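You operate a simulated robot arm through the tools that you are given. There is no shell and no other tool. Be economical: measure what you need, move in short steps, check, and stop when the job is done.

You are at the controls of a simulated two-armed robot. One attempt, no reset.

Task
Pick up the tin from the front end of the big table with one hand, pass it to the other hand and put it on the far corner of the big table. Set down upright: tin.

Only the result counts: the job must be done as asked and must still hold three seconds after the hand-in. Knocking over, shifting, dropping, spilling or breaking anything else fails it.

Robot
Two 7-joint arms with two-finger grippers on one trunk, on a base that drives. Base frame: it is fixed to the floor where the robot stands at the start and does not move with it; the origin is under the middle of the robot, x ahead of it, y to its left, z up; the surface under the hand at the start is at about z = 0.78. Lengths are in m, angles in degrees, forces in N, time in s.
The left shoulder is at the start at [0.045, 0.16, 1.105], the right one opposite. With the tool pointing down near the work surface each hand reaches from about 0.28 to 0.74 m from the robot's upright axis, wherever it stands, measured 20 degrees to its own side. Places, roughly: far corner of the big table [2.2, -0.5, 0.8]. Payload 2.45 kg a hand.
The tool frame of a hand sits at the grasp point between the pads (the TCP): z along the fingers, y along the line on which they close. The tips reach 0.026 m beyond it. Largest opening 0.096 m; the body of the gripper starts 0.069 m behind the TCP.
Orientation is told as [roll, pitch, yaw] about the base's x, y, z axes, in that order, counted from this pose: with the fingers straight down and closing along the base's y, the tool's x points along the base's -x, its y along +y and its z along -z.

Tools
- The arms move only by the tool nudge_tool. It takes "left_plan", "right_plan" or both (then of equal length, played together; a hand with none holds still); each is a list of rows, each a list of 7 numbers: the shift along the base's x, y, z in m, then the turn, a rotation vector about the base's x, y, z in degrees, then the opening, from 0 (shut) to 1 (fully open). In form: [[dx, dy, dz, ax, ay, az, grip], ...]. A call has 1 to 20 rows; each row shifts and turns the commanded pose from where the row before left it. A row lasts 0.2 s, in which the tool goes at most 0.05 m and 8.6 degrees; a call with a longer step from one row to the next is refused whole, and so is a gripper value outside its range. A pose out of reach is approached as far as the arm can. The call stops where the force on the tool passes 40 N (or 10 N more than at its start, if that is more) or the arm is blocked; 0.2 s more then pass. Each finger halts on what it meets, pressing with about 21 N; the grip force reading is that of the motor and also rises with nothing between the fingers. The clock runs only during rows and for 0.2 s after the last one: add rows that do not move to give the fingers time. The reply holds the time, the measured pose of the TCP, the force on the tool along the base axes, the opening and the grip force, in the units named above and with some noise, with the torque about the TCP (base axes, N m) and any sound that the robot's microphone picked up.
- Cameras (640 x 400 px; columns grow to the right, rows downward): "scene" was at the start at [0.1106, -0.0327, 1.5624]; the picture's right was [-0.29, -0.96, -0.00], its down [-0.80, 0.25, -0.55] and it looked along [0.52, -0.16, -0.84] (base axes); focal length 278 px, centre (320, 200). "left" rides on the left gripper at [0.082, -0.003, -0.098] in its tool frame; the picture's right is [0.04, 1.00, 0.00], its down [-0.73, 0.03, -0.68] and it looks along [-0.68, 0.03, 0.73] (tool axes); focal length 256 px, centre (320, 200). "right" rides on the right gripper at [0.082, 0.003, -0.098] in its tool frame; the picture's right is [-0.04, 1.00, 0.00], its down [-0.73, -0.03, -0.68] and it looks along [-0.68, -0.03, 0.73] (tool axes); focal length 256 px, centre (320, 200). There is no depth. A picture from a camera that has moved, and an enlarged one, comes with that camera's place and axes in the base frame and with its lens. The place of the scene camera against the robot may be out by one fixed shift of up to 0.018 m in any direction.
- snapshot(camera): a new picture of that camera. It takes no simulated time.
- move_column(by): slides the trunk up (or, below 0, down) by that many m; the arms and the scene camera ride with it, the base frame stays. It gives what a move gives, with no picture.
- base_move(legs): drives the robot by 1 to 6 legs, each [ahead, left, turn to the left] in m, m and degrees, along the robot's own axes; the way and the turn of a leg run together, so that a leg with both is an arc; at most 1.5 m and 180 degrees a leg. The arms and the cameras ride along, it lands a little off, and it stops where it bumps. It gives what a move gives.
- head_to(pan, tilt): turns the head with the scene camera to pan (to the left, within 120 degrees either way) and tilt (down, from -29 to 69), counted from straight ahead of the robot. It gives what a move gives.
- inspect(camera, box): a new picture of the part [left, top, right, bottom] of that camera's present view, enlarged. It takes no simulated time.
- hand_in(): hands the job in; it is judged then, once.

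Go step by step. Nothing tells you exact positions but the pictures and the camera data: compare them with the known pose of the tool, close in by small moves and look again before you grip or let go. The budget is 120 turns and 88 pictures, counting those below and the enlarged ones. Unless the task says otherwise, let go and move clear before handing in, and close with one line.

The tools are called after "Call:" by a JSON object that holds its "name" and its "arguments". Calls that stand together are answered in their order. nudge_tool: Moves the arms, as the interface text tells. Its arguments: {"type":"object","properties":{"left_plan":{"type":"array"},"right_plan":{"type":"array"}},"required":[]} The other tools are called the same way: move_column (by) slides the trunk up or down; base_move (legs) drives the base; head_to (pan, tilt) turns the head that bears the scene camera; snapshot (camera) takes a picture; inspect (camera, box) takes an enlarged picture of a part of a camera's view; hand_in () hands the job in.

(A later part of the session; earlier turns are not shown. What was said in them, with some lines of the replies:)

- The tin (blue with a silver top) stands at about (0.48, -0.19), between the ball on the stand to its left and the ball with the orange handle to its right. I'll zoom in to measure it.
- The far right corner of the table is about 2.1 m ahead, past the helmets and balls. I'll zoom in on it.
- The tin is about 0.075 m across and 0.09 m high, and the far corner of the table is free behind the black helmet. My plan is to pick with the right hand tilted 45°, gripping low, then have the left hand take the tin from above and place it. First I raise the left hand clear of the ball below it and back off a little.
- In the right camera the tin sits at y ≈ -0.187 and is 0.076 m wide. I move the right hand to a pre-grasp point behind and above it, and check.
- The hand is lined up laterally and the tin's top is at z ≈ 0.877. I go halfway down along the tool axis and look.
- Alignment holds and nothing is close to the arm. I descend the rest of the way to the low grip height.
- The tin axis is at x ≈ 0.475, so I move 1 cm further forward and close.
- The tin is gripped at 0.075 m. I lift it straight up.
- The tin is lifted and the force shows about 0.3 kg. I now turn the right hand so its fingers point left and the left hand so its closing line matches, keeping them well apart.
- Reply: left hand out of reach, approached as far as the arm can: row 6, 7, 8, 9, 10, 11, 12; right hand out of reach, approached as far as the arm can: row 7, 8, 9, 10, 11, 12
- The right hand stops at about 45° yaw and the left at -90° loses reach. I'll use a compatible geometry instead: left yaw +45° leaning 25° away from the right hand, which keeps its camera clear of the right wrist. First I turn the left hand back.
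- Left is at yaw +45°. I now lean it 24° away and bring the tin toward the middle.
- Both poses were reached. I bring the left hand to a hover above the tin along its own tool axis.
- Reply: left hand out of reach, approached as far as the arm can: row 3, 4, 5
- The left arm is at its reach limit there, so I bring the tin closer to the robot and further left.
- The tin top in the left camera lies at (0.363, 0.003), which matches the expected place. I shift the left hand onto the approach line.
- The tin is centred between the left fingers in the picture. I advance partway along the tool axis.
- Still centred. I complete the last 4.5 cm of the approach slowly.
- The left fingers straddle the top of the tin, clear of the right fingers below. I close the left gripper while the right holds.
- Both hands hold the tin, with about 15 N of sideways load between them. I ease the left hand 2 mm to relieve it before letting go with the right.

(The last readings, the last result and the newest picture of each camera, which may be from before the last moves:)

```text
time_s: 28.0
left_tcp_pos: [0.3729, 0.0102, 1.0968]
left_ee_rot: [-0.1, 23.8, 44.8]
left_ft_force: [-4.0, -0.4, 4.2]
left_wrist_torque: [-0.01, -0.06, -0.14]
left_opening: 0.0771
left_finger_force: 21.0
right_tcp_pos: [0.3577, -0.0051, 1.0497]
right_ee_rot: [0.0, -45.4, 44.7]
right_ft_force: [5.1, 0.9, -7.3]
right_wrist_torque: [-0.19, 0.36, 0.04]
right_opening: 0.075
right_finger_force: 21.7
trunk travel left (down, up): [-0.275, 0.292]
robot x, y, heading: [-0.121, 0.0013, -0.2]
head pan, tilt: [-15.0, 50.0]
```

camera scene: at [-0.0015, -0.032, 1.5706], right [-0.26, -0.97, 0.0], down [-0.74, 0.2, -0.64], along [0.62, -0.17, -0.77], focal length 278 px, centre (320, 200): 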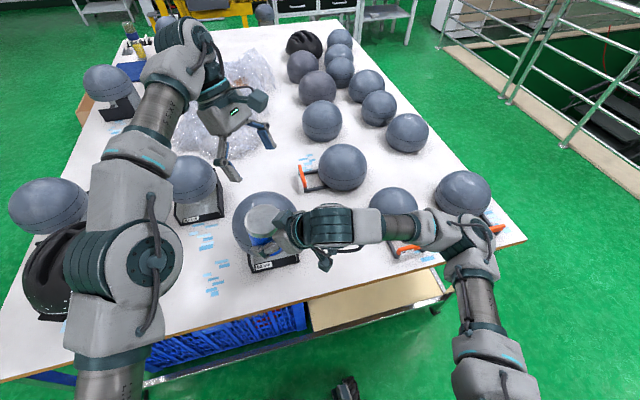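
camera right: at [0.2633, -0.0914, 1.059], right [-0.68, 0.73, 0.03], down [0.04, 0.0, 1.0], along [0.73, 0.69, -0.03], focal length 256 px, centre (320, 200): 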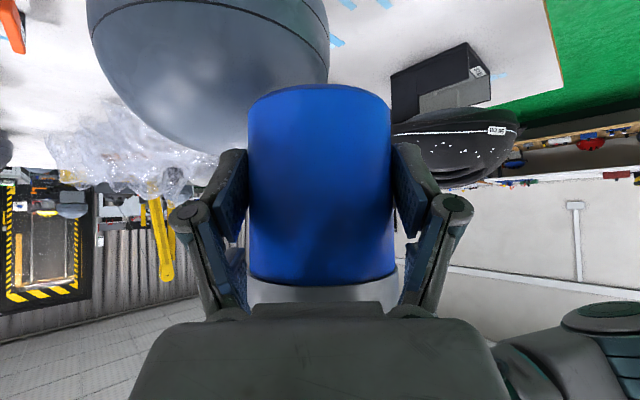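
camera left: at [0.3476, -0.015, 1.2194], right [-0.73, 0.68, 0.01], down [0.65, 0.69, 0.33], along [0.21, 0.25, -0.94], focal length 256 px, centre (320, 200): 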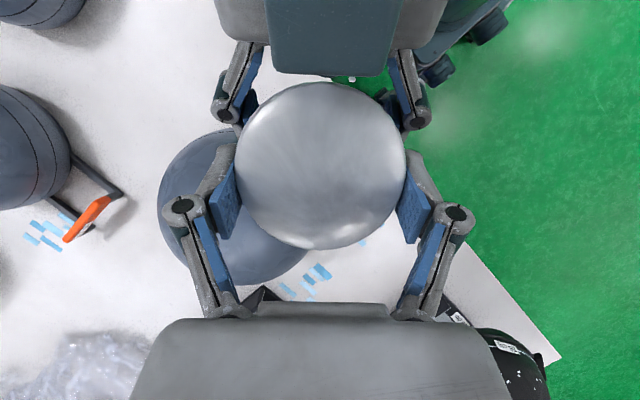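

The load is nearly gone. I open the right gripper and check that the left hand keeps the tin.

Call:
{"name": "nudge_tool", "arguments": {"right_plan": [[0, 0, 0, 0, 0, 0, 0.8], [0, 0, 0, 0, 0, 0, 0.9], [0, 0, 0, 0, 0, 0, 1], [0, 0, 0, 0, 0, 0, 1]]}}

Call:
{"name": "snapshot", "arguments": {"camera": "right"}}

Call:
{"name": "snapshot", "arguments": {"camera": "left"}}

```text
time_s: 29.0
left_tcp_pos: [0.3743, 0.0087, 1.0976]
left_ee_rot: [-0.1, 23.6, 44.8]
left_ft_force: [-0.2, 0.1, 0.2]
left_wrist_torque: [0.01, 0.0, -0.03]
left_opening: 0.0773
left_finger_force: 20.7
right_tcp_pos: [0.3573, -0.0033, 1.0495]
right_ee_rot: [0.1, -45.4, 44.8]
right_ft_force: [-0.3, -0.4, -0.4]
right_wrist_torque: [0.02, -0.01, 0.0]
right_opening: 0.0961
right_finger_force: 0.0
trunk travel left (down, up): [-0.275, 0.292]
robot x, y, heading: [-0.1193, 0.0045, -0.1]
head pan, tilt: [-15.0, 50.0]
```

```text
53 pictures are left
camera right: at [0.2634, -0.0904, 1.059], right [-0.68, 0.73, 0.03], down [0.04, 0.0, 1.0], along [0.73, 0.69, -0.03], focal length 256 px, centre (320, 200)
```

right: 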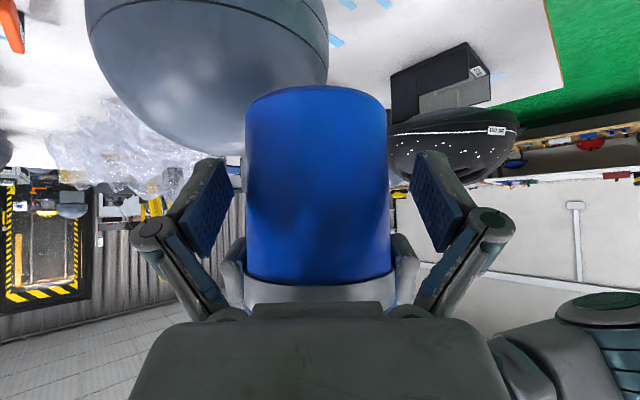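

```text
52 pictures are left
camera left: at [0.3503, -0.0165, 1.22], right [-0.73, 0.68, 0.02], down [0.65, 0.69, 0.33], along [0.21, 0.25, -0.94], focal length 256 px, centre (320, 200)
```

left: 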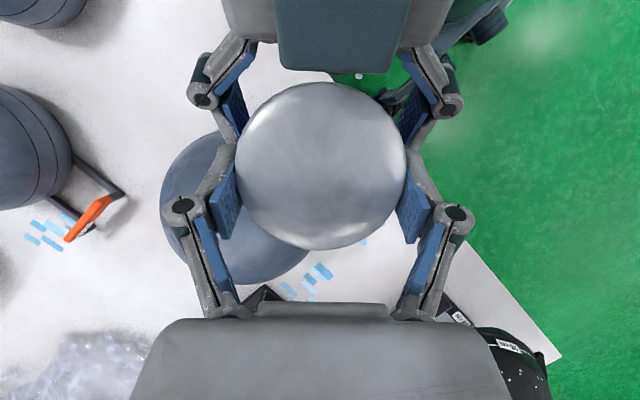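

The left hand holds the tin alone. I withdraw the right hand horizontally backward.

Call:
{"name": "nudge_tool", "arguments": {"right_plan": [[-0.01, -0.01, 0, 0, 0, 0, 1], [-0.014, -0.014, 0, 0, 0, 0, 1], [-0.02, -0.02, 0, 0, 0, 0, 1], [-0.02, -0.03, 0, 0, 0, 0, 1], [-0.01, -0.04, 0, 0, 0, 0, 1], [0, -0.04, 0, 0, 0, 0, 1], [0, -0.04, 0.01, 0, 0, 0, 1], [0, -0.04, 0.01, 0, 0, 0, 1]]}}

Call:
{"name": "snapshot", "arguments": {"camera": "right"}}

Call:
{"name": "snapshot", "arguments": {"camera": "scene"}}

```text
time_s: 30.8
left_tcp_pos: [0.3721, 0.0095, 1.0988]
left_ee_rot: [0.0, 23.6, 44.9]
left_ft_force: [-0.3, 0.3, 0.1]
left_wrist_torque: [0.01, -0.02, 0.02]
left_opening: 0.0772
left_finger_force: 20.9
right_tcp_pos: [0.282, -0.2389, 1.0697]
right_ee_rot: [-0.1, -45.5, 44.9]
right_ft_force: [-0.3, 0.0, 0.1]
right_wrist_torque: [-0.03, -0.02, 0.01]
right_opening: 0.096
right_finger_force: 0.1
trunk travel left (down, up): [-0.275, 0.292]
robot x, y, heading: [-0.1206, 0.0009, -0.3]
head pan, tilt: [-15.0, 50.0]
```

```text
51 pictures are left
camera right: at [0.1885, -0.3259, 1.0793], right [-0.69, 0.73, 0.03], down [0.04, 0.0, 1.0], along [0.73, 0.69, -0.03], focal length 256 px, centre (320, 200)
```

right: 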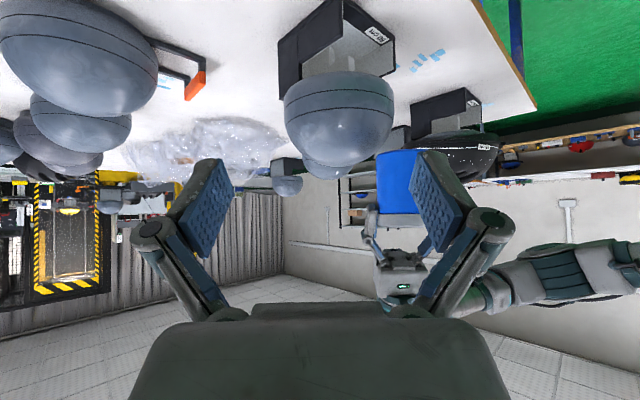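

```text
50 pictures are left
camera scene: at [-0.0045, -0.0335, 1.5709], right [-0.26, -0.97, 0.0], down [-0.74, 0.2, -0.64], along [0.62, -0.17, -0.77], focal length 278 px, centre (320, 200)
```

scene: 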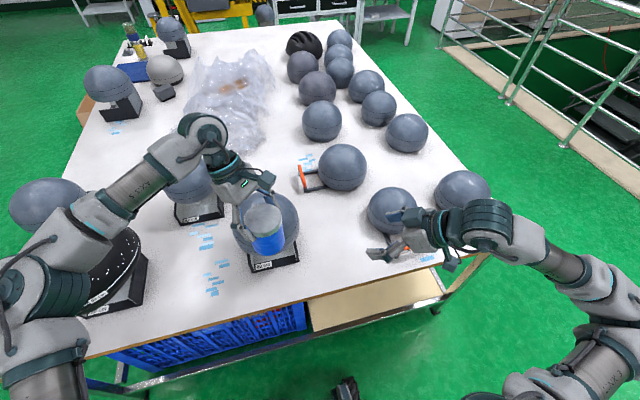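

The handover is done: the tin hangs upright in the left hand. I raise the trunk, back off, and look at the route along the table's right side.

Call:
{"name": "move_column", "arguments": {"by": 0.15}}

Call:
{"name": "head_to", "arguments": {"pan": -110, "tilt": 25}}

Call:
{"name": "snapshot", "arguments": {"camera": "scene"}}

Call:
{"name": "head_to", "arguments": {"pan": -50, "tilt": 25}}

Call:
{"name": "snapshot", "arguments": {"camera": "scene"}}

```text
time_s: 32.6
left_tcp_pos: [0.3744, 0.0106, 1.2454]
left_ee_rot: [0.0, 23.6, 45.0]
left_ft_force: [-0.2, 0.5, -1.7]
left_wrist_torque: [0.01, -0.01, -0.01]
left_opening: 0.0771
left_finger_force: 21.2
right_tcp_pos: [0.2835, -0.2397, 1.2196]
right_ee_rot: [0.1, -45.4, 44.8]
right_ft_force: [0.9, -0.5, -0.4]
right_wrist_torque: [-0.03, 0.01, 0.0]
right_opening: 0.0957
right_finger_force: 0.1
trunk travel left (down, up): [-0.425, 0.142]
robot x, y, heading: [-0.1172, 0.0009, -0.3]
head pan, tilt: [-15.0, 50.0]
```

```text
time_s: 34.3
left_tcp_pos: [0.3736, 0.0101, 1.2459]
left_ee_rot: [0.0, 23.6, 44.9]
left_ft_force: [-0.5, 0.3, -2.6]
left_wrist_torque: [0.01, 0.01, -0.01]
left_opening: 0.0772
left_finger_force: 21.2
right_tcp_pos: [0.2826, -0.2407, 1.2196]
right_ee_rot: [0.0, -45.4, 44.9]
right_ft_force: [-0.2, 0.1, -0.5]
right_wrist_torque: [0.02, -0.01, 0.0]
right_opening: 0.0958
right_finger_force: 0.0
trunk travel left (down, up): [-0.425, 0.142]
robot x, y, heading: [-0.1206, 0.0014, -0.1]
head pan, tilt: [-110.0, 25.0]
```

```text
49 pictures are left
camera scene: at [-0.1641, -0.0992, 1.7591], right [-0.94, 0.34, 0.0], down [0.14, 0.4, -0.91], along [-0.31, -0.85, -0.42], focal length 278 px, centre (320, 200)
```

scene: 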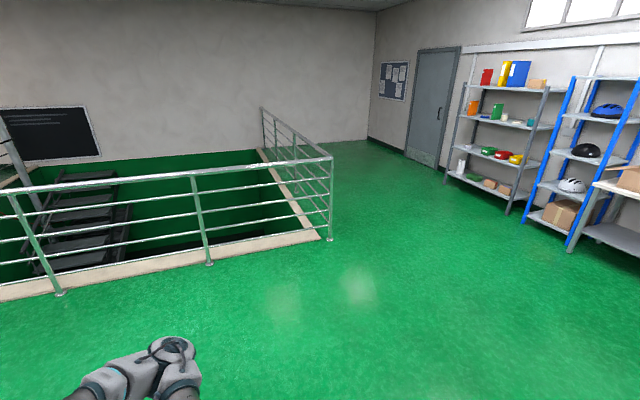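

```text
time_s: 35.6
left_tcp_pos: [0.3735, 0.0109, 1.2456]
left_ee_rot: [0.0, 23.6, 44.9]
left_ft_force: [-0.1, -0.1, -2.4]
left_wrist_torque: [-0.01, 0.03, -0.02]
left_opening: 0.0772
left_finger_force: 21.2
right_tcp_pos: [0.2825, -0.2389, 1.2184]
right_ee_rot: [0.1, -45.3, 44.8]
right_ft_force: [-0.2, -0.4, 0.3]
right_wrist_torque: [0.01, -0.01, 0.03]
right_opening: 0.0957
right_finger_force: 0.1
trunk travel left (down, up): [-0.425, 0.142]
robot x, y, heading: [-0.1176, 0.0008, -0.2]
head pan, tilt: [-50.0, 25.0]
```

```text
48 pictures are left
camera scene: at [-0.0734, -0.0834, 1.7588], right [-0.77, -0.64, 0.0], down [-0.27, 0.33, -0.9], along [0.58, -0.69, -0.43], focal length 278 px, centre (320, 200)
```

scene: 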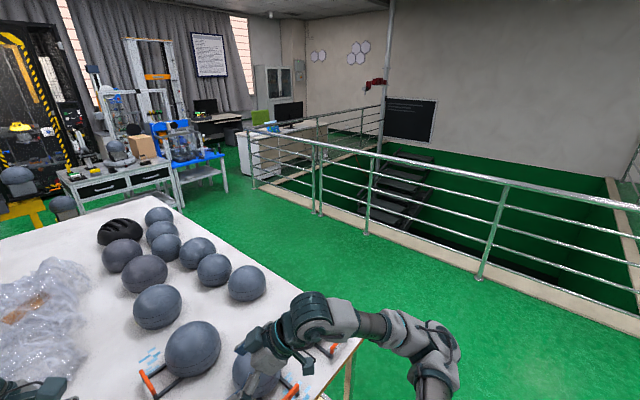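

The tin weight (2.5 N) shows on the left hand. The aisle is clear, with the railing at y ≈ -2.5. I drive back, sidestep right and then go along the table.

Call:
{"name": "base_move", "arguments": {"legs": [[-0.32, 0, 0], [0, -1.4, 0]]}}

Call:
{"name": "head_to", "arguments": {"pan": 10, "tilt": 30}}

Call:
{"name": "snapshot", "arguments": {"camera": "scene"}}

```text
time_s: 44.5
left_tcp_pos: [0.0437, -1.4247, 1.2459]
left_ee_rot: [0.0, 23.7, 44.6]
left_ft_force: [-0.4, 0.7, -2.9]
left_wrist_torque: [0.01, -0.02, -0.01]
left_opening: 0.0772
left_finger_force: 21.3
right_tcp_pos: [-0.0495, -1.6727, 1.2211]
right_ee_rot: [-0.2, -45.3, 44.7]
right_ft_force: [0.5, -0.6, 0.5]
right_wrist_torque: [-0.01, -0.02, 0.03]
right_opening: 0.0963
right_finger_force: 0.1
trunk travel left (down, up): [-0.425, 0.142]
robot x, y, heading: [-0.4527, -1.4311, -0.4]
head pan, tilt: [-50.0, 25.0]
```

```text
time_s: 45.8
left_tcp_pos: [0.041, -1.4293, 1.2475]
left_ee_rot: [0.0, 23.5, 44.7]
left_ft_force: [1.4, -0.6, -2.3]
left_wrist_torque: [0.03, 0.0, -0.01]
left_opening: 0.0772
left_finger_force: 20.4
right_tcp_pos: [-0.0522, -1.6765, 1.2205]
right_ee_rot: [0.0, -45.5, 44.7]
right_ft_force: [-0.4, 0.0, 0.3]
right_wrist_torque: [0.05, 0.0, -0.01]
right_opening: 0.096
right_finger_force: 0.0
trunk travel left (down, up): [-0.425, 0.142]
robot x, y, heading: [-0.4504, -1.4306, -0.6]
head pan, tilt: [10.0, 30.0]
```

```text
47 pictures are left
camera scene: at [-0.3739, -1.4335, 1.7509], right [0.17, -0.99, 0.0], down [-0.5, -0.08, -0.86], along [0.85, 0.15, -0.5], focal length 278 px, centre (320, 200)
```

scene: 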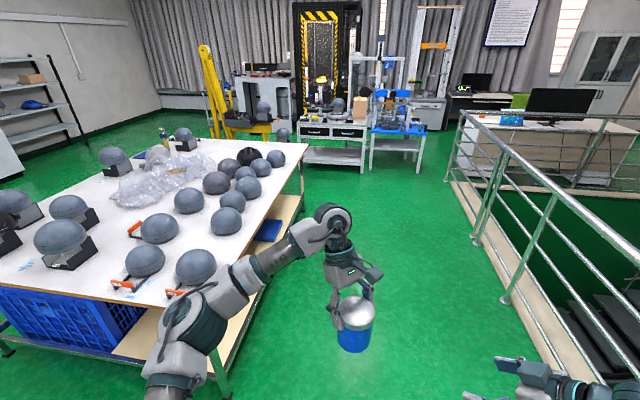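

The lane is clear. I drive along the right side of the table.

Call:
{"name": "base_move", "arguments": {"legs": [[1.35, 0, 0.5], [1.3, 0, 0]]}}

Call:
{"name": "head_to", "arguments": {"pan": 80, "tilt": 35}}

Call:
{"name": "snapshot", "arguments": {"camera": "scene"}}

```text
time_s: 58.6
left_tcp_pos: [2.6861, -1.3926, 1.2484]
left_ee_rot: [-0.2, 23.5, 45.3]
left_ft_force: [-0.5, 0.1, -2.0]
left_wrist_torque: [0.02, -0.04, -0.01]
left_opening: 0.0769
left_finger_force: 20.8
right_tcp_pos: [2.5971, -1.6425, 1.2223]
right_ee_rot: [-0.2, -45.5, 45.5]
right_ft_force: [-0.5, -0.3, -0.3]
right_wrist_torque: [0.0, 0.01, 0.01]
right_opening: 0.0959
right_finger_force: 0.0
trunk travel left (down, up): [-0.425, 0.142]
robot x, y, heading: [2.1944, -1.4065, 0.4]
head pan, tilt: [10.0, 30.0]
```

```text
time_s: 60.0
left_tcp_pos: [2.6835, -1.389, 1.2508]
left_ee_rot: [-0.3, 23.5, 45.2]
left_ft_force: [0.2, -0.2, -2.0]
left_wrist_torque: [0.04, -0.05, -0.02]
left_opening: 0.077
left_finger_force: 21.2
right_tcp_pos: [2.595, -1.6402, 1.2223]
right_ee_rot: [-0.5, -45.7, 45.5]
right_ft_force: [-0.7, 0.5, 0.2]
right_wrist_torque: [0.02, 0.01, 0.01]
right_opening: 0.096
right_finger_force: 0.0
trunk travel left (down, up): [-0.425, 0.142]
robot x, y, heading: [2.1937, -1.4047, 0.2]
head pan, tilt: [80.0, 35.0]
```

```text
46 pictures are left
camera scene: at [2.1982, -1.3314, 1.7435], right [0.99, -0.17, 0.0], down [-0.1, -0.56, -0.82], along [0.14, 0.81, -0.57], focal length 278 px, centre (320, 200)
```

scene: 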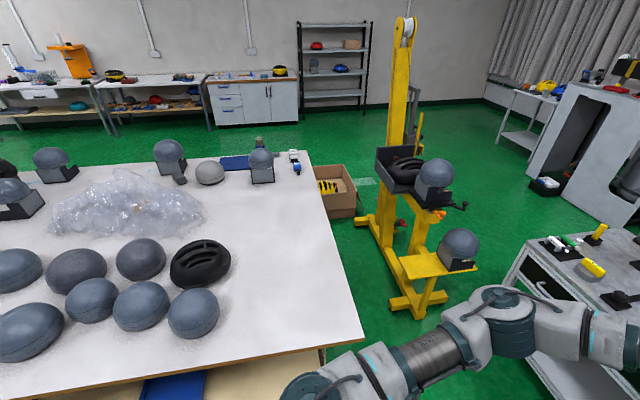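

The table ends at x ≈ 2.44, y ≈ -0.84, and the spot (2.2, -0.5) is free to the right of the black helmet. I turn left to face the table, a bit further toward its end so the left elbow stays away from the balls.

Call:
{"name": "base_move", "arguments": {"legs": [[0.12, 0, 0], [0, 0, 90]]}}

Call:
{"name": "head_to", "arguments": {"pan": 10, "tilt": 45}}

Call:
{"name": "snapshot", "arguments": {"camera": "scene"}}

Call:
{"name": "snapshot", "arguments": {"camera": "left"}}

```text
time_s: 65.1
left_tcp_pos: [2.3023, -0.9171, 1.2491]
left_ee_rot: [-0.2, 23.4, 135.2]
left_ft_force: [0.6, 0.3, -2.0]
left_wrist_torque: [0.04, 0.0, 0.0]
left_opening: 0.0771
left_finger_force: 21.4
right_tcp_pos: [2.5537, -1.0062, 1.2221]
right_ee_rot: [-0.3, -45.5, 135.4]
right_ft_force: [0.0, -0.3, -0.5]
right_wrist_torque: [-0.02, 0.0, -0.01]
right_opening: 0.096
right_finger_force: 0.1
trunk travel left (down, up): [-0.425, 0.142]
robot x, y, heading: [2.3159, -1.4017, 90.3]
head pan, tilt: [80.0, 35.0]
```

```text
time_s: 66.5
left_tcp_pos: [2.3008, -0.9191, 1.2509]
left_ee_rot: [-0.4, 23.4, 135.2]
left_ft_force: [0.0, 0.2, -3.0]
left_wrist_torque: [-0.01, -0.04, 0.0]
left_opening: 0.0769
left_finger_force: 21.2
right_tcp_pos: [2.5513, -1.0107, 1.2241]
right_ee_rot: [-0.5, -45.6, 135.6]
right_ft_force: [-0.1, 0.5, -0.5]
right_wrist_torque: [-0.04, 0.0, 0.0]
right_opening: 0.096
right_finger_force: 0.1
trunk travel left (down, up): [-0.425, 0.142]
robot x, y, heading: [2.3147, -1.405, 90.3]
head pan, tilt: [10.0, 45.0]
```

```text
45 pictures are left
camera scene: at [2.2988, -1.34, 1.7283], right [0.98, 0.18, 0.0], down [0.12, -0.7, -0.7], along [-0.13, 0.69, -0.71], focal length 278 px, centre (320, 200)
```

scene: 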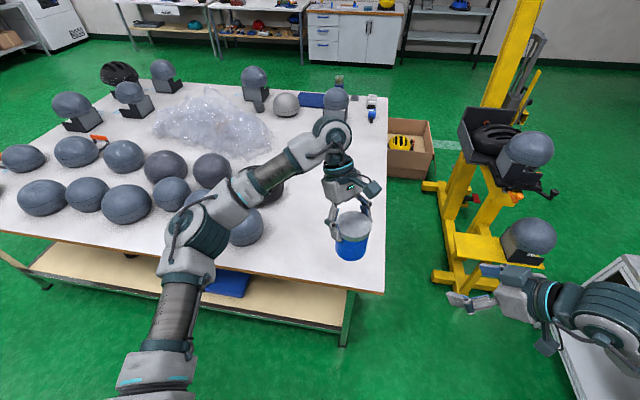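

```text
44 pictures are left
camera left: at [2.3284, -0.9424, 1.3744], right [-0.68, -0.74, 0.01], down [-0.69, 0.64, 0.33], along [-0.25, 0.22, -0.94], focal length 256 px, centre (320, 200)
```

left: 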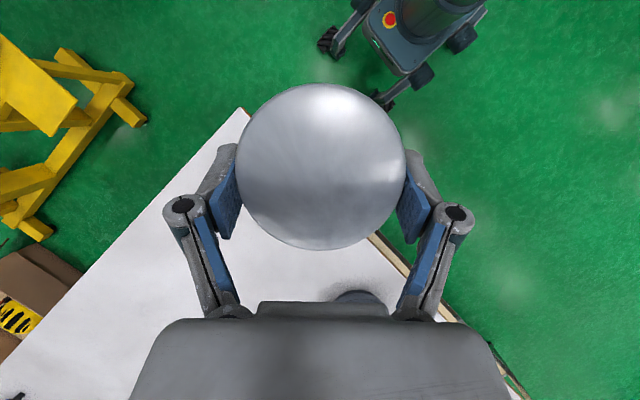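

The left arm is clear above the balls and the corner area is empty. I drive forward to the table edge.

Call:
{"name": "base_move", "arguments": {"legs": [[0.27, 0, 0]]}}

Call:
{"name": "snapshot", "arguments": {"camera": "scene"}}

```text
time_s: 68.4
left_tcp_pos: [2.2984, -0.6506, 1.251]
left_ee_rot: [-0.5, 23.3, 135.3]
left_ft_force: [-0.4, 0.0, -3.3]
left_wrist_torque: [0.05, 0.01, -0.05]
left_opening: 0.0768
left_finger_force: 20.8
right_tcp_pos: [2.5476, -0.7399, 1.2255]
right_ee_rot: [-0.4, -45.7, 135.7]
right_ft_force: [0.1, -0.3, -0.1]
right_wrist_torque: [-0.01, -0.03, -0.02]
right_opening: 0.096
right_finger_force: 0.0
trunk travel left (down, up): [-0.425, 0.142]
robot x, y, heading: [2.3181, -1.1345, 90.5]
head pan, tilt: [10.0, 45.0]
```

```text
43 pictures are left
camera scene: at [2.2971, -1.0726, 1.7285], right [0.98, 0.18, 0.0], down [0.13, -0.7, -0.71], along [-0.13, 0.69, -0.71], focal length 278 px, centre (320, 200)
```

scene: 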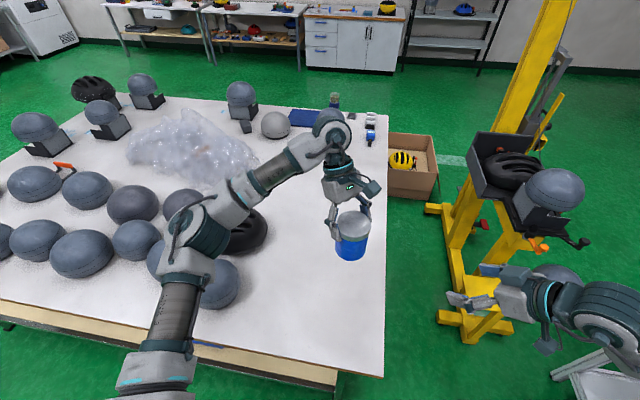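

The spot in front is free. I move the tin above (2.2, -0.5) at height.

Call:
{"name": "nudge_tool", "arguments": {"left_plan": [[-0.018, 0.026, -0.02, 0, 0, 0, 0.3], [-0.018, 0.026, -0.02, 0, 0, 0, 0.3], [-0.018, 0.026, -0.02, 0, 0, 0, 0.3], [-0.018, 0.026, -0.02, 0, 0, 0, 0.3], [-0.018, 0.026, -0.02, 0, 0, 0, 0.3], [-0.017, 0.026, -0.02, 0, 0, 0, 0.3], [0, 0, 0, 0, 0, 0, 0.3]]}}

Call:
{"name": "snapshot", "arguments": {"camera": "scene"}}

Call:
{"name": "snapshot", "arguments": {"camera": "left"}}

```text
time_s: 70.0
left_tcp_pos: [2.1968, -0.5069, 1.1408]
left_ee_rot: [-0.6, 23.2, 135.2]
left_ft_force: [0.4, 0.2, -2.3]
left_wrist_torque: [0.05, 0.01, -0.03]
left_opening: 0.0773
left_finger_force: 21.0
left hand out of reach, approached as far as the arm can: row 6
right_tcp_pos: [2.5488, -0.743, 1.2257]
right_ee_rot: [-0.7, -45.7, 135.8]
right_ft_force: [-0.3, 0.1, 0.4]
right_wrist_torque: [-0.01, 0.0, 0.03]
right_opening: 0.096
right_finger_force: 0.1
trunk travel left (down, up): [-0.425, 0.142]
robot x, y, heading: [2.3167, -1.1374, 90.4]
head pan, tilt: [10.0, 45.0]
```

```text
42 pictures are left
camera scene: at [2.2995, -1.07, 1.7283], right [0.98, 0.18, 0.0], down [0.13, -0.7, -0.7], along [-0.13, 0.69, -0.71], focal length 278 px, centre (320, 200)
```

scene: 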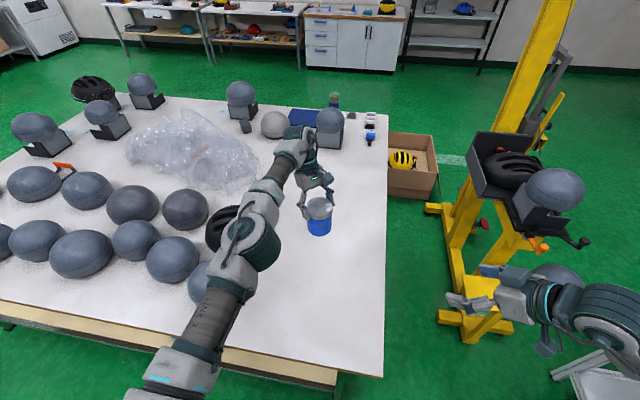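

```text
41 pictures are left
camera left: at [2.2233, -0.5313, 1.2642], right [-0.68, -0.74, 0.01], down [-0.69, 0.64, 0.33], along [-0.25, 0.22, -0.94], focal length 256 px, centre (320, 200)
```

left: 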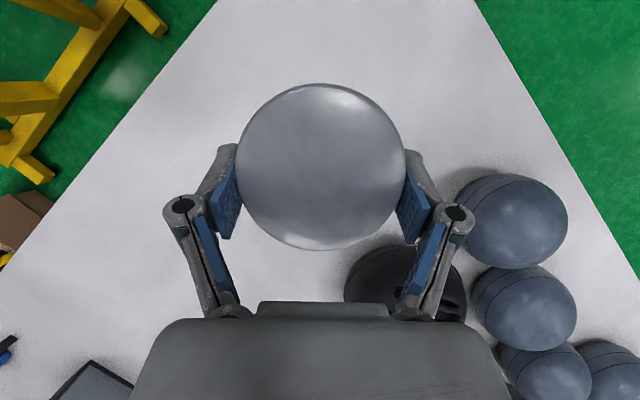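

The tin is over (2.206, -0.515), at the edge of the reach. I lower the trunk partway, so the arm stays above the balls, and check.

Call:
{"name": "move_column", "arguments": {"by": -0.13}}

Call:
{"name": "snapshot", "arguments": {"camera": "scene"}}

```text
time_s: 71.6
left_tcp_pos: [2.1943, -0.5105, 1.0122]
left_ee_rot: [-0.7, 23.3, 135.2]
left_ft_force: [0.2, 0.3, -2.0]
left_wrist_torque: [0.03, 0.01, 0.05]
left_opening: 0.0772
left_finger_force: 21.0
right_tcp_pos: [2.5473, -0.7427, 1.0967]
right_ee_rot: [-0.7, -45.7, 135.9]
right_ft_force: [0.7, -0.3, -0.1]
right_wrist_torque: [-0.02, -0.04, -0.04]
right_opening: 0.0962
right_finger_force: 0.1
trunk travel left (down, up): [-0.295, 0.272]
robot x, y, heading: [2.3145, -1.1364, 90.1]
head pan, tilt: [10.0, 45.0]
```

```text
40 pictures are left
camera scene: at [2.296, -1.0262, 1.5982], right [0.98, 0.18, 0.0], down [0.13, -0.7, -0.7], along [-0.13, 0.69, -0.71], focal length 278 px, centre (320, 200)
```

scene: 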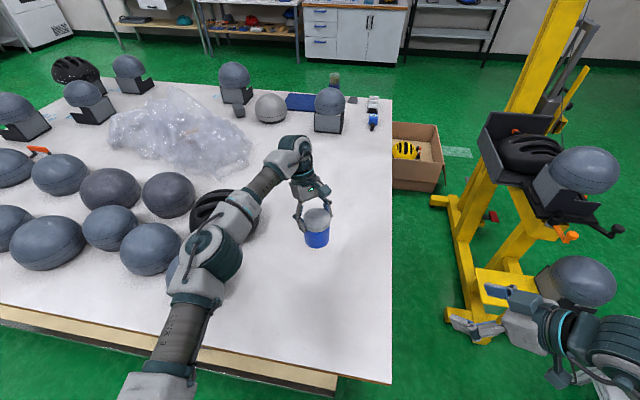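

There is clearance under the arm. I lower the hand by 0.11 m with the arm.

Call:
{"name": "nudge_tool", "arguments": {"left_plan": [[0, 0, -0.022, 0, 0, 0, 0.3], [0, 0, -0.022, 0, 0, 0, 0.3], [0, 0, -0.022, 0, 0, 0, 0.3], [0, 0, -0.022, 0, 0, 0, 0.3], [0, 0, -0.022, 0, 0, 0, 0.3], [0, 0, 0, 0, 0, 0, 0.3]]}}

Call:
{"name": "snapshot", "arguments": {"camera": "scene"}}

Call:
{"name": "inspect", "arguments": {"camera": "scene", "box": [140, 120, 380, 270]}}

Call:
{"name": "snapshot", "arguments": {"camera": "right"}}

```text
time_s: 73.0
left_tcp_pos: [2.194, -0.5114, 0.8995]
left_ee_rot: [-0.6, 23.3, 135.2]
left_ft_force: [-0.7, 0.8, -1.9]
left_wrist_torque: [0.03, 0.02, 0.0]
left_opening: 0.0772
left_finger_force: 20.9
right_tcp_pos: [2.5471, -0.742, 1.0962]
right_ee_rot: [-0.7, -45.7, 135.9]
right_ft_force: [-0.4, 0.3, -0.4]
right_wrist_torque: [0.03, -0.03, -0.01]
right_opening: 0.096
right_finger_force: 0.2
trunk travel left (down, up): [-0.295, 0.272]
robot x, y, heading: [2.3126, -1.1351, 90.4]
head pan, tilt: [10.0, 45.0]
```

```text
39 pictures are left
camera scene: at [2.296, -1.026, 1.598], right [0.98, 0.18, 0.0], down [0.13, -0.7, -0.7], along [-0.13, 0.69, -0.71], focal length 278 px, centre (320, 200)
```

scene: 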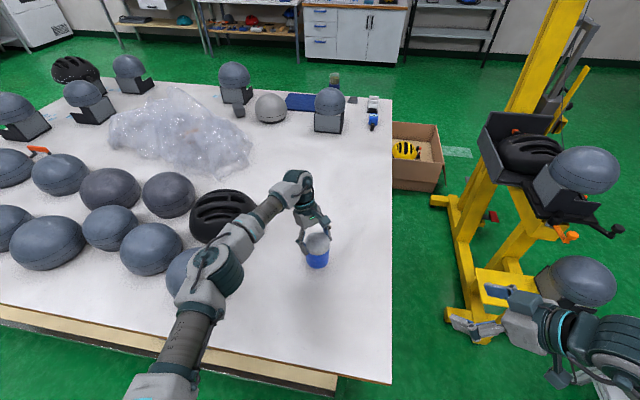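

```text
2.67 times, centred on (260, 195) of scene
camera zoom: at [2.296, -1.026, 1.598], right [0.98, 0.18, 0.0], down [0.13, -0.7, -0.7], along [-0.13, 0.69, -0.71], focal length 742 px, centre (480, 213)
```

zoom: 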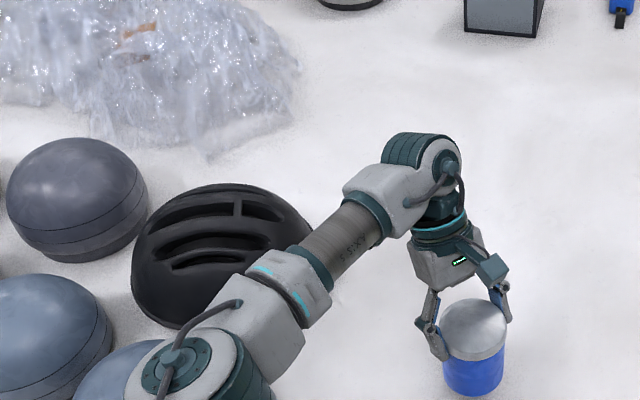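

```text
37 pictures are left
camera right: at [2.6342, -0.8326, 1.1051], right [-0.72, -0.69, 0.02], down [0.0, 0.03, 1.0], along [-0.69, 0.72, -0.03], focal length 256 px, centre (320, 200)
```

right: 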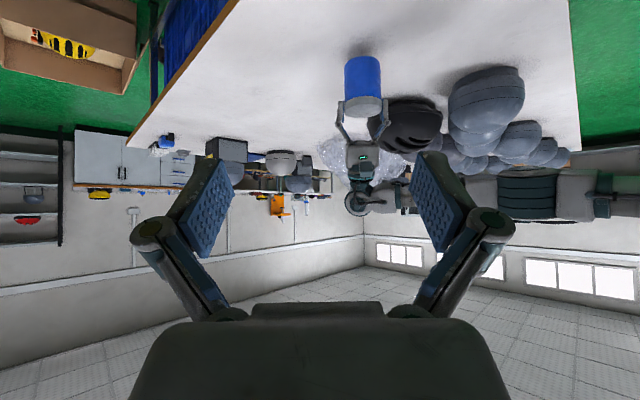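

In the right camera (upside down) the tin is upright and the arm clears the balls. I lower to just above the table.

Call:
{"name": "nudge_tool", "arguments": {"left_plan": [[0, 0, -0.01, 0, 0, 0, 0.3], [0, 0, -0.008, 0, 0, 0, 0.3], [0, 0, 0, 0, 0, 0, 0.3]]}}

Call:
{"name": "inspect", "arguments": {"camera": "right", "box": [300, 20, 460, 120]}}

```text
time_s: 73.8
left_tcp_pos: [2.195, -0.5097, 0.8811]
left_ee_rot: [-0.6, 23.3, 135.3]
left_ft_force: [0.5, -0.7, -2.8]
left_wrist_torque: [0.01, 0.03, 0.0]
left_opening: 0.0771
left_finger_force: 21.0
right_tcp_pos: [2.5477, -0.7409, 1.0948]
right_ee_rot: [-0.6, -45.7, 135.9]
right_ft_force: [1.1, -0.3, 0.5]
right_wrist_torque: [0.01, 0.0, 0.03]
right_opening: 0.0961
right_finger_force: 0.1
trunk travel left (down, up): [-0.295, 0.272]
robot x, y, heading: [2.3157, -1.1337, 90.5]
head pan, tilt: [10.0, 45.0]
```

```text
4.00 times, centred on (380, 70) of right
camera zoom: at [2.6342, -0.8325, 1.105], right [-0.72, -0.69, 0.02], down [0.0, 0.03, 1.0], along [-0.69, 0.72, -0.03], focal length 1024 px, centre (80, 720)
```

zoom: 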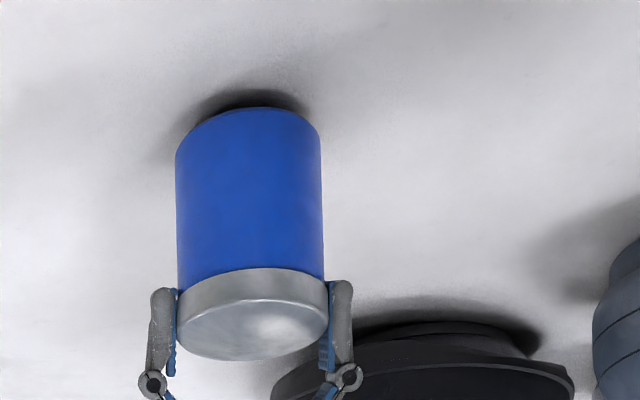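

The tin is upright and almost touching. I lower in 2 mm steps until contact force shows.

Call:
{"name": "nudge_tool", "arguments": {"left_plan": [[0, 0, -0.003, 0, 0, 0, 0.3], [0, 0, -0.003, 0, 0, 0, 0.3], [0, 0, 0, 0, 0, 0, 0.3]]}}

```text
time_s: 74.6
left_tcp_pos: [2.1943, -0.5107, 0.8755]
left_ee_rot: [-0.6, 23.3, 135.2]
left_ft_force: [-0.3, -0.3, -2.9]
left_wrist_torque: [0.02, 0.03, 0.01]
left_opening: 0.0773
left_finger_force: 21.1
right_tcp_pos: [2.5467, -0.7411, 1.095]
right_ee_rot: [-0.7, -45.6, 136.0]
right_ft_force: [0.2, 0.1, -0.4]
right_wrist_torque: [-0.01, -0.01, 0.03]
right_opening: 0.096
right_finger_force: 0.0
trunk travel left (down, up): [-0.295, 0.272]
robot x, y, heading: [2.3147, -1.1336, 90.2]
head pan, tilt: [10.0, 45.0]
```

Call:
{"name": "nudge_tool", "arguments": {"left_plan": [[0, 0, -0.002, 0, 0, 0, 0.3], [0, 0, -0.002, 0, 0, 0, 0.3], [0, 0, 0, 0, 0, 0, 0.3]]}}

Call:
{"name": "inspect", "arguments": {"camera": "right", "box": [320, 40, 400, 90]}}

```text
time_s: 75.4
left_tcp_pos: [2.1943, -0.511, 0.871]
left_ee_rot: [-0.6, 23.4, 135.2]
left_ft_force: [-0.1, 0.1, -2.8]
left_wrist_torque: [0.01, -0.02, -0.06]
left_opening: 0.077
left_finger_force: 21.0
right_tcp_pos: [2.5466, -0.7407, 1.0946]
right_ee_rot: [-0.8, -45.7, 135.9]
right_ft_force: [-0.3, 0.0, -0.1]
right_wrist_torque: [0.03, -0.05, 0.02]
right_opening: 0.0959
right_finger_force: 0.0
trunk travel left (down, up): [-0.295, 0.272]
robot x, y, heading: [2.3145, -1.1364, 90.4]
head pan, tilt: [10.0, 45.0]
```

```text
8.00 times, centred on (360, 65) of right
camera zoom: at [2.6342, -0.8324, 1.105], right [-0.72, -0.69, 0.02], down [0.0, 0.03, 1.0], along [-0.69, 0.72, -0.03], focal length 2048 px, centre (0, 1280)
```

zoom: 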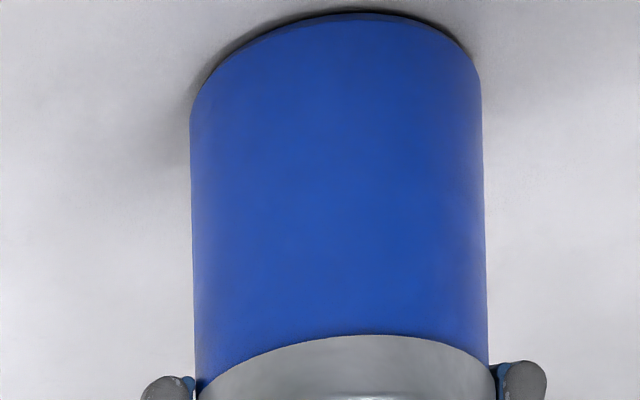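

Only a sliver of shadow is left under the tin. I continue in small steps until the force changes.

Call:
{"name": "nudge_tool", "arguments": {"left_plan": [[0, 0, -0.0015, 0, 0, 0, 0.3], [0, 0, -0.0015, 0, 0, 0, 0.3], [0, 0, 0, 0, 0, 0, 0.3]]}}

```text
time_s: 76.2
left_tcp_pos: [2.1938, -0.5104, 0.8696]
left_ee_rot: [-0.6, 23.3, 135.3]
left_ft_force: [-0.8, -0.9, 2.0]
left_wrist_torque: [-0.11, -0.1, 0.04]
left_opening: 0.0771
left_finger_force: 21.5
right_tcp_pos: [2.5471, -0.741, 1.0952]
right_ee_rot: [-0.6, -45.7, 135.9]
right_ft_force: [0.3, -0.2, -0.5]
right_wrist_torque: [0.04, 0.01, 0.03]
right_opening: 0.096
right_finger_force: 0.0
trunk travel left (down, up): [-0.295, 0.272]
robot x, y, heading: [2.3156, -1.1345, 90.5]
head pan, tilt: [10.0, 45.0]
```

The table now carries the tin (force went from -2.8 to +2 N). I lower one more millimetre and open slowly.

Call:
{"name": "nudge_tool", "arguments": {"left_plan": [[0, 0, -0.001, 0, 0, 0, 0.3], [0, 0, 0, 0, 0, 0, 0.8], [0, 0, 0, 0, 0, 0, 0.85], [0, 0, 0, 0, 0, 0, 0.92], [0, 0, 0, 0, 0, 0, 1], [0, 0, 0, 0, 0, 0, 1]]}}

Call:
{"name": "inspect", "arguments": {"camera": "right", "box": [300, 20, 460, 120]}}

Call:
{"name": "snapshot", "arguments": {"camera": "left"}}

```text
time_s: 77.6
left_tcp_pos: [2.1931, -0.5105, 0.8669]
left_ee_rot: [-0.6, 23.4, 135.2]
left_ft_force: [-0.2, 0.0, -0.3]
left_wrist_torque: [0.05, -0.01, 0.0]
left_opening: 0.0958
left_finger_force: 0.0
right_tcp_pos: [2.5462, -0.7429, 1.0961]
right_ee_rot: [-0.6, -45.8, 135.9]
right_ft_force: [0.0, 0.6, -0.6]
right_wrist_torque: [-0.01, -0.01, 0.0]
right_opening: 0.0962
right_finger_force: 0.0
trunk travel left (down, up): [-0.295, 0.272]
robot x, y, heading: [2.3161, -1.1344, 90.2]
head pan, tilt: [10.0, 45.0]
```

```text
4.00 times, centred on (380, 70) of right
camera zoom: at [2.6343, -0.8326, 1.105], right [-0.72, -0.69, 0.02], down [0.0, 0.03, 1.0], along [-0.69, 0.72, -0.03], focal length 1024 px, centre (80, 720)
```

zoom: 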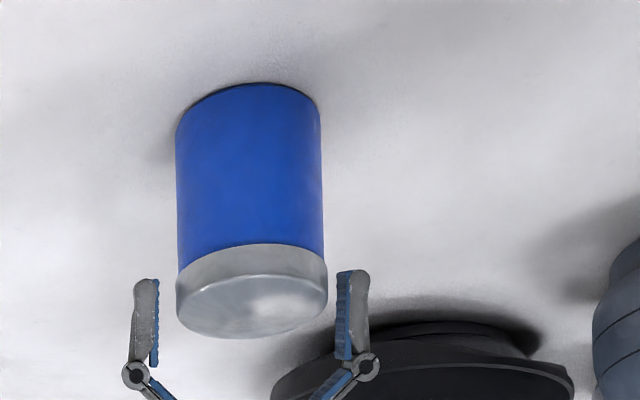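

```text
33 pictures are left
camera left: at [2.221, -0.5332, 0.9908], right [-0.67, -0.74, 0.01], down [-0.69, 0.64, 0.33], along [-0.25, 0.22, -0.94], focal length 256 px, centre (320, 200)
```

left: 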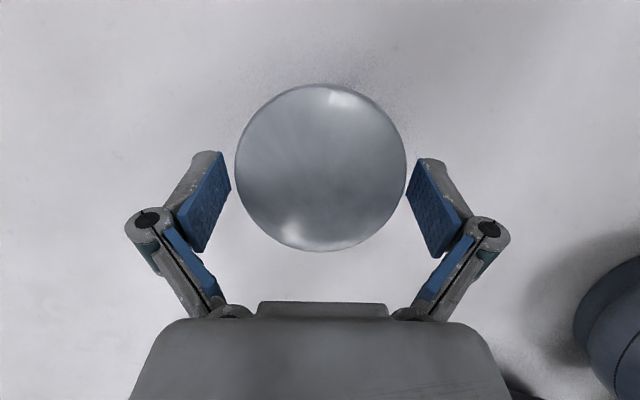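

The tin stands upright and free between the open fingers. I raise the hand straight up.

Call:
{"name": "nudge_tool", "arguments": {"left_plan": [[0, 0, 0.015, 0, 0, 0, 1], [0, 0, 0.02, 0, 0, 0, 1], [0, 0, 0.025, 0, 0, 0, 1], [0, 0, 0.03, 0, 0, 0, 1], [0, 0, 0.03, 0, 0, 0, 1], [0, 0, 0.03, 0, 0, 0, 1]]}}

Call:
{"name": "move_column", "arguments": {"by": 0.13}}

Call:
{"name": "snapshot", "arguments": {"camera": "scene"}}

Call:
{"name": "snapshot", "arguments": {"camera": "right"}}

```text
time_s: 79.0
left_tcp_pos: [2.1956, -0.5109, 1.0206]
left_ee_rot: [-0.5, 23.3, 135.2]
left_ft_force: [0.3, 0.7, -0.4]
left_wrist_torque: [0.03, 0.01, 0.02]
left_opening: 0.0959
left_finger_force: 0.0
right_tcp_pos: [2.5474, -0.7426, 1.0959]
right_ee_rot: [-0.7, -45.8, 135.9]
right_ft_force: [-0.2, -1.2, 0.3]
right_wrist_torque: [-0.03, -0.02, 0.05]
right_opening: 0.0959
right_finger_force: 0.2
trunk travel left (down, up): [-0.295, 0.272]
robot x, y, heading: [2.3149, -1.1347, 90.4]
head pan, tilt: [10.0, 45.0]
```

```text
time_s: 80.6
left_tcp_pos: [2.1958, -0.5102, 1.1475]
left_ee_rot: [-0.6, 23.3, 135.3]
left_ft_force: [0.1, 0.0, 0.0]
left_wrist_torque: [0.0, -0.01, -0.02]
left_opening: 0.0959
left_finger_force: 0.1
right_tcp_pos: [2.5468, -0.7403, 1.2253]
right_ee_rot: [-0.6, -45.7, 136.0]
right_ft_force: [0.7, 0.4, -0.3]
right_wrist_torque: [0.0, 0.01, 0.0]
right_opening: 0.096
right_finger_force: 0.0
trunk travel left (down, up): [-0.425, 0.142]
robot x, y, heading: [2.314, -1.1379, 90.7]
head pan, tilt: [10.0, 45.0]
```

```text
32 pictures are left
camera scene: at [2.2975, -1.0694, 1.7282], right [0.98, 0.18, 0.0], down [0.13, -0.7, -0.7], along [-0.13, 0.69, -0.71], focal length 278 px, centre (320, 200)
```

scene: 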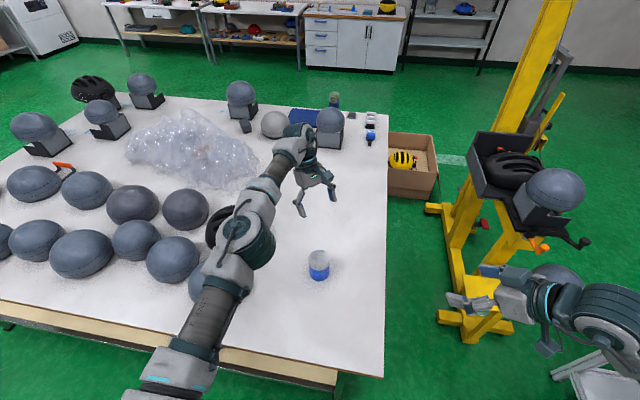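

```text
31 pictures are left
camera right: at [2.6345, -0.8322, 1.2345], right [-0.72, -0.69, 0.02], down [0.0, 0.03, 1.0], along [-0.69, 0.72, -0.03], focal length 256 px, centre (320, 200)
```

right: 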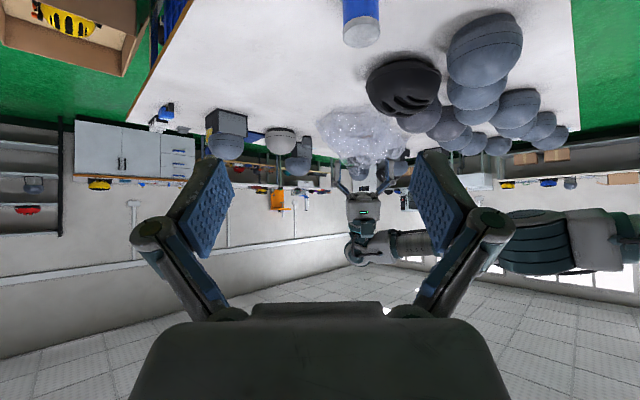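

The tin stands upright at the far corner, about (2.20, -0.52), with both hands clear and nothing else moved, so I hand in.

Call:
{"name": "hand_in", "arguments": {}}

```text
The job is handed in.
```

The right hand picked up the tin and passed it to the left, which set it down upright near the far corner of the big table, at about (2.20, -0.52); the job is handed in.
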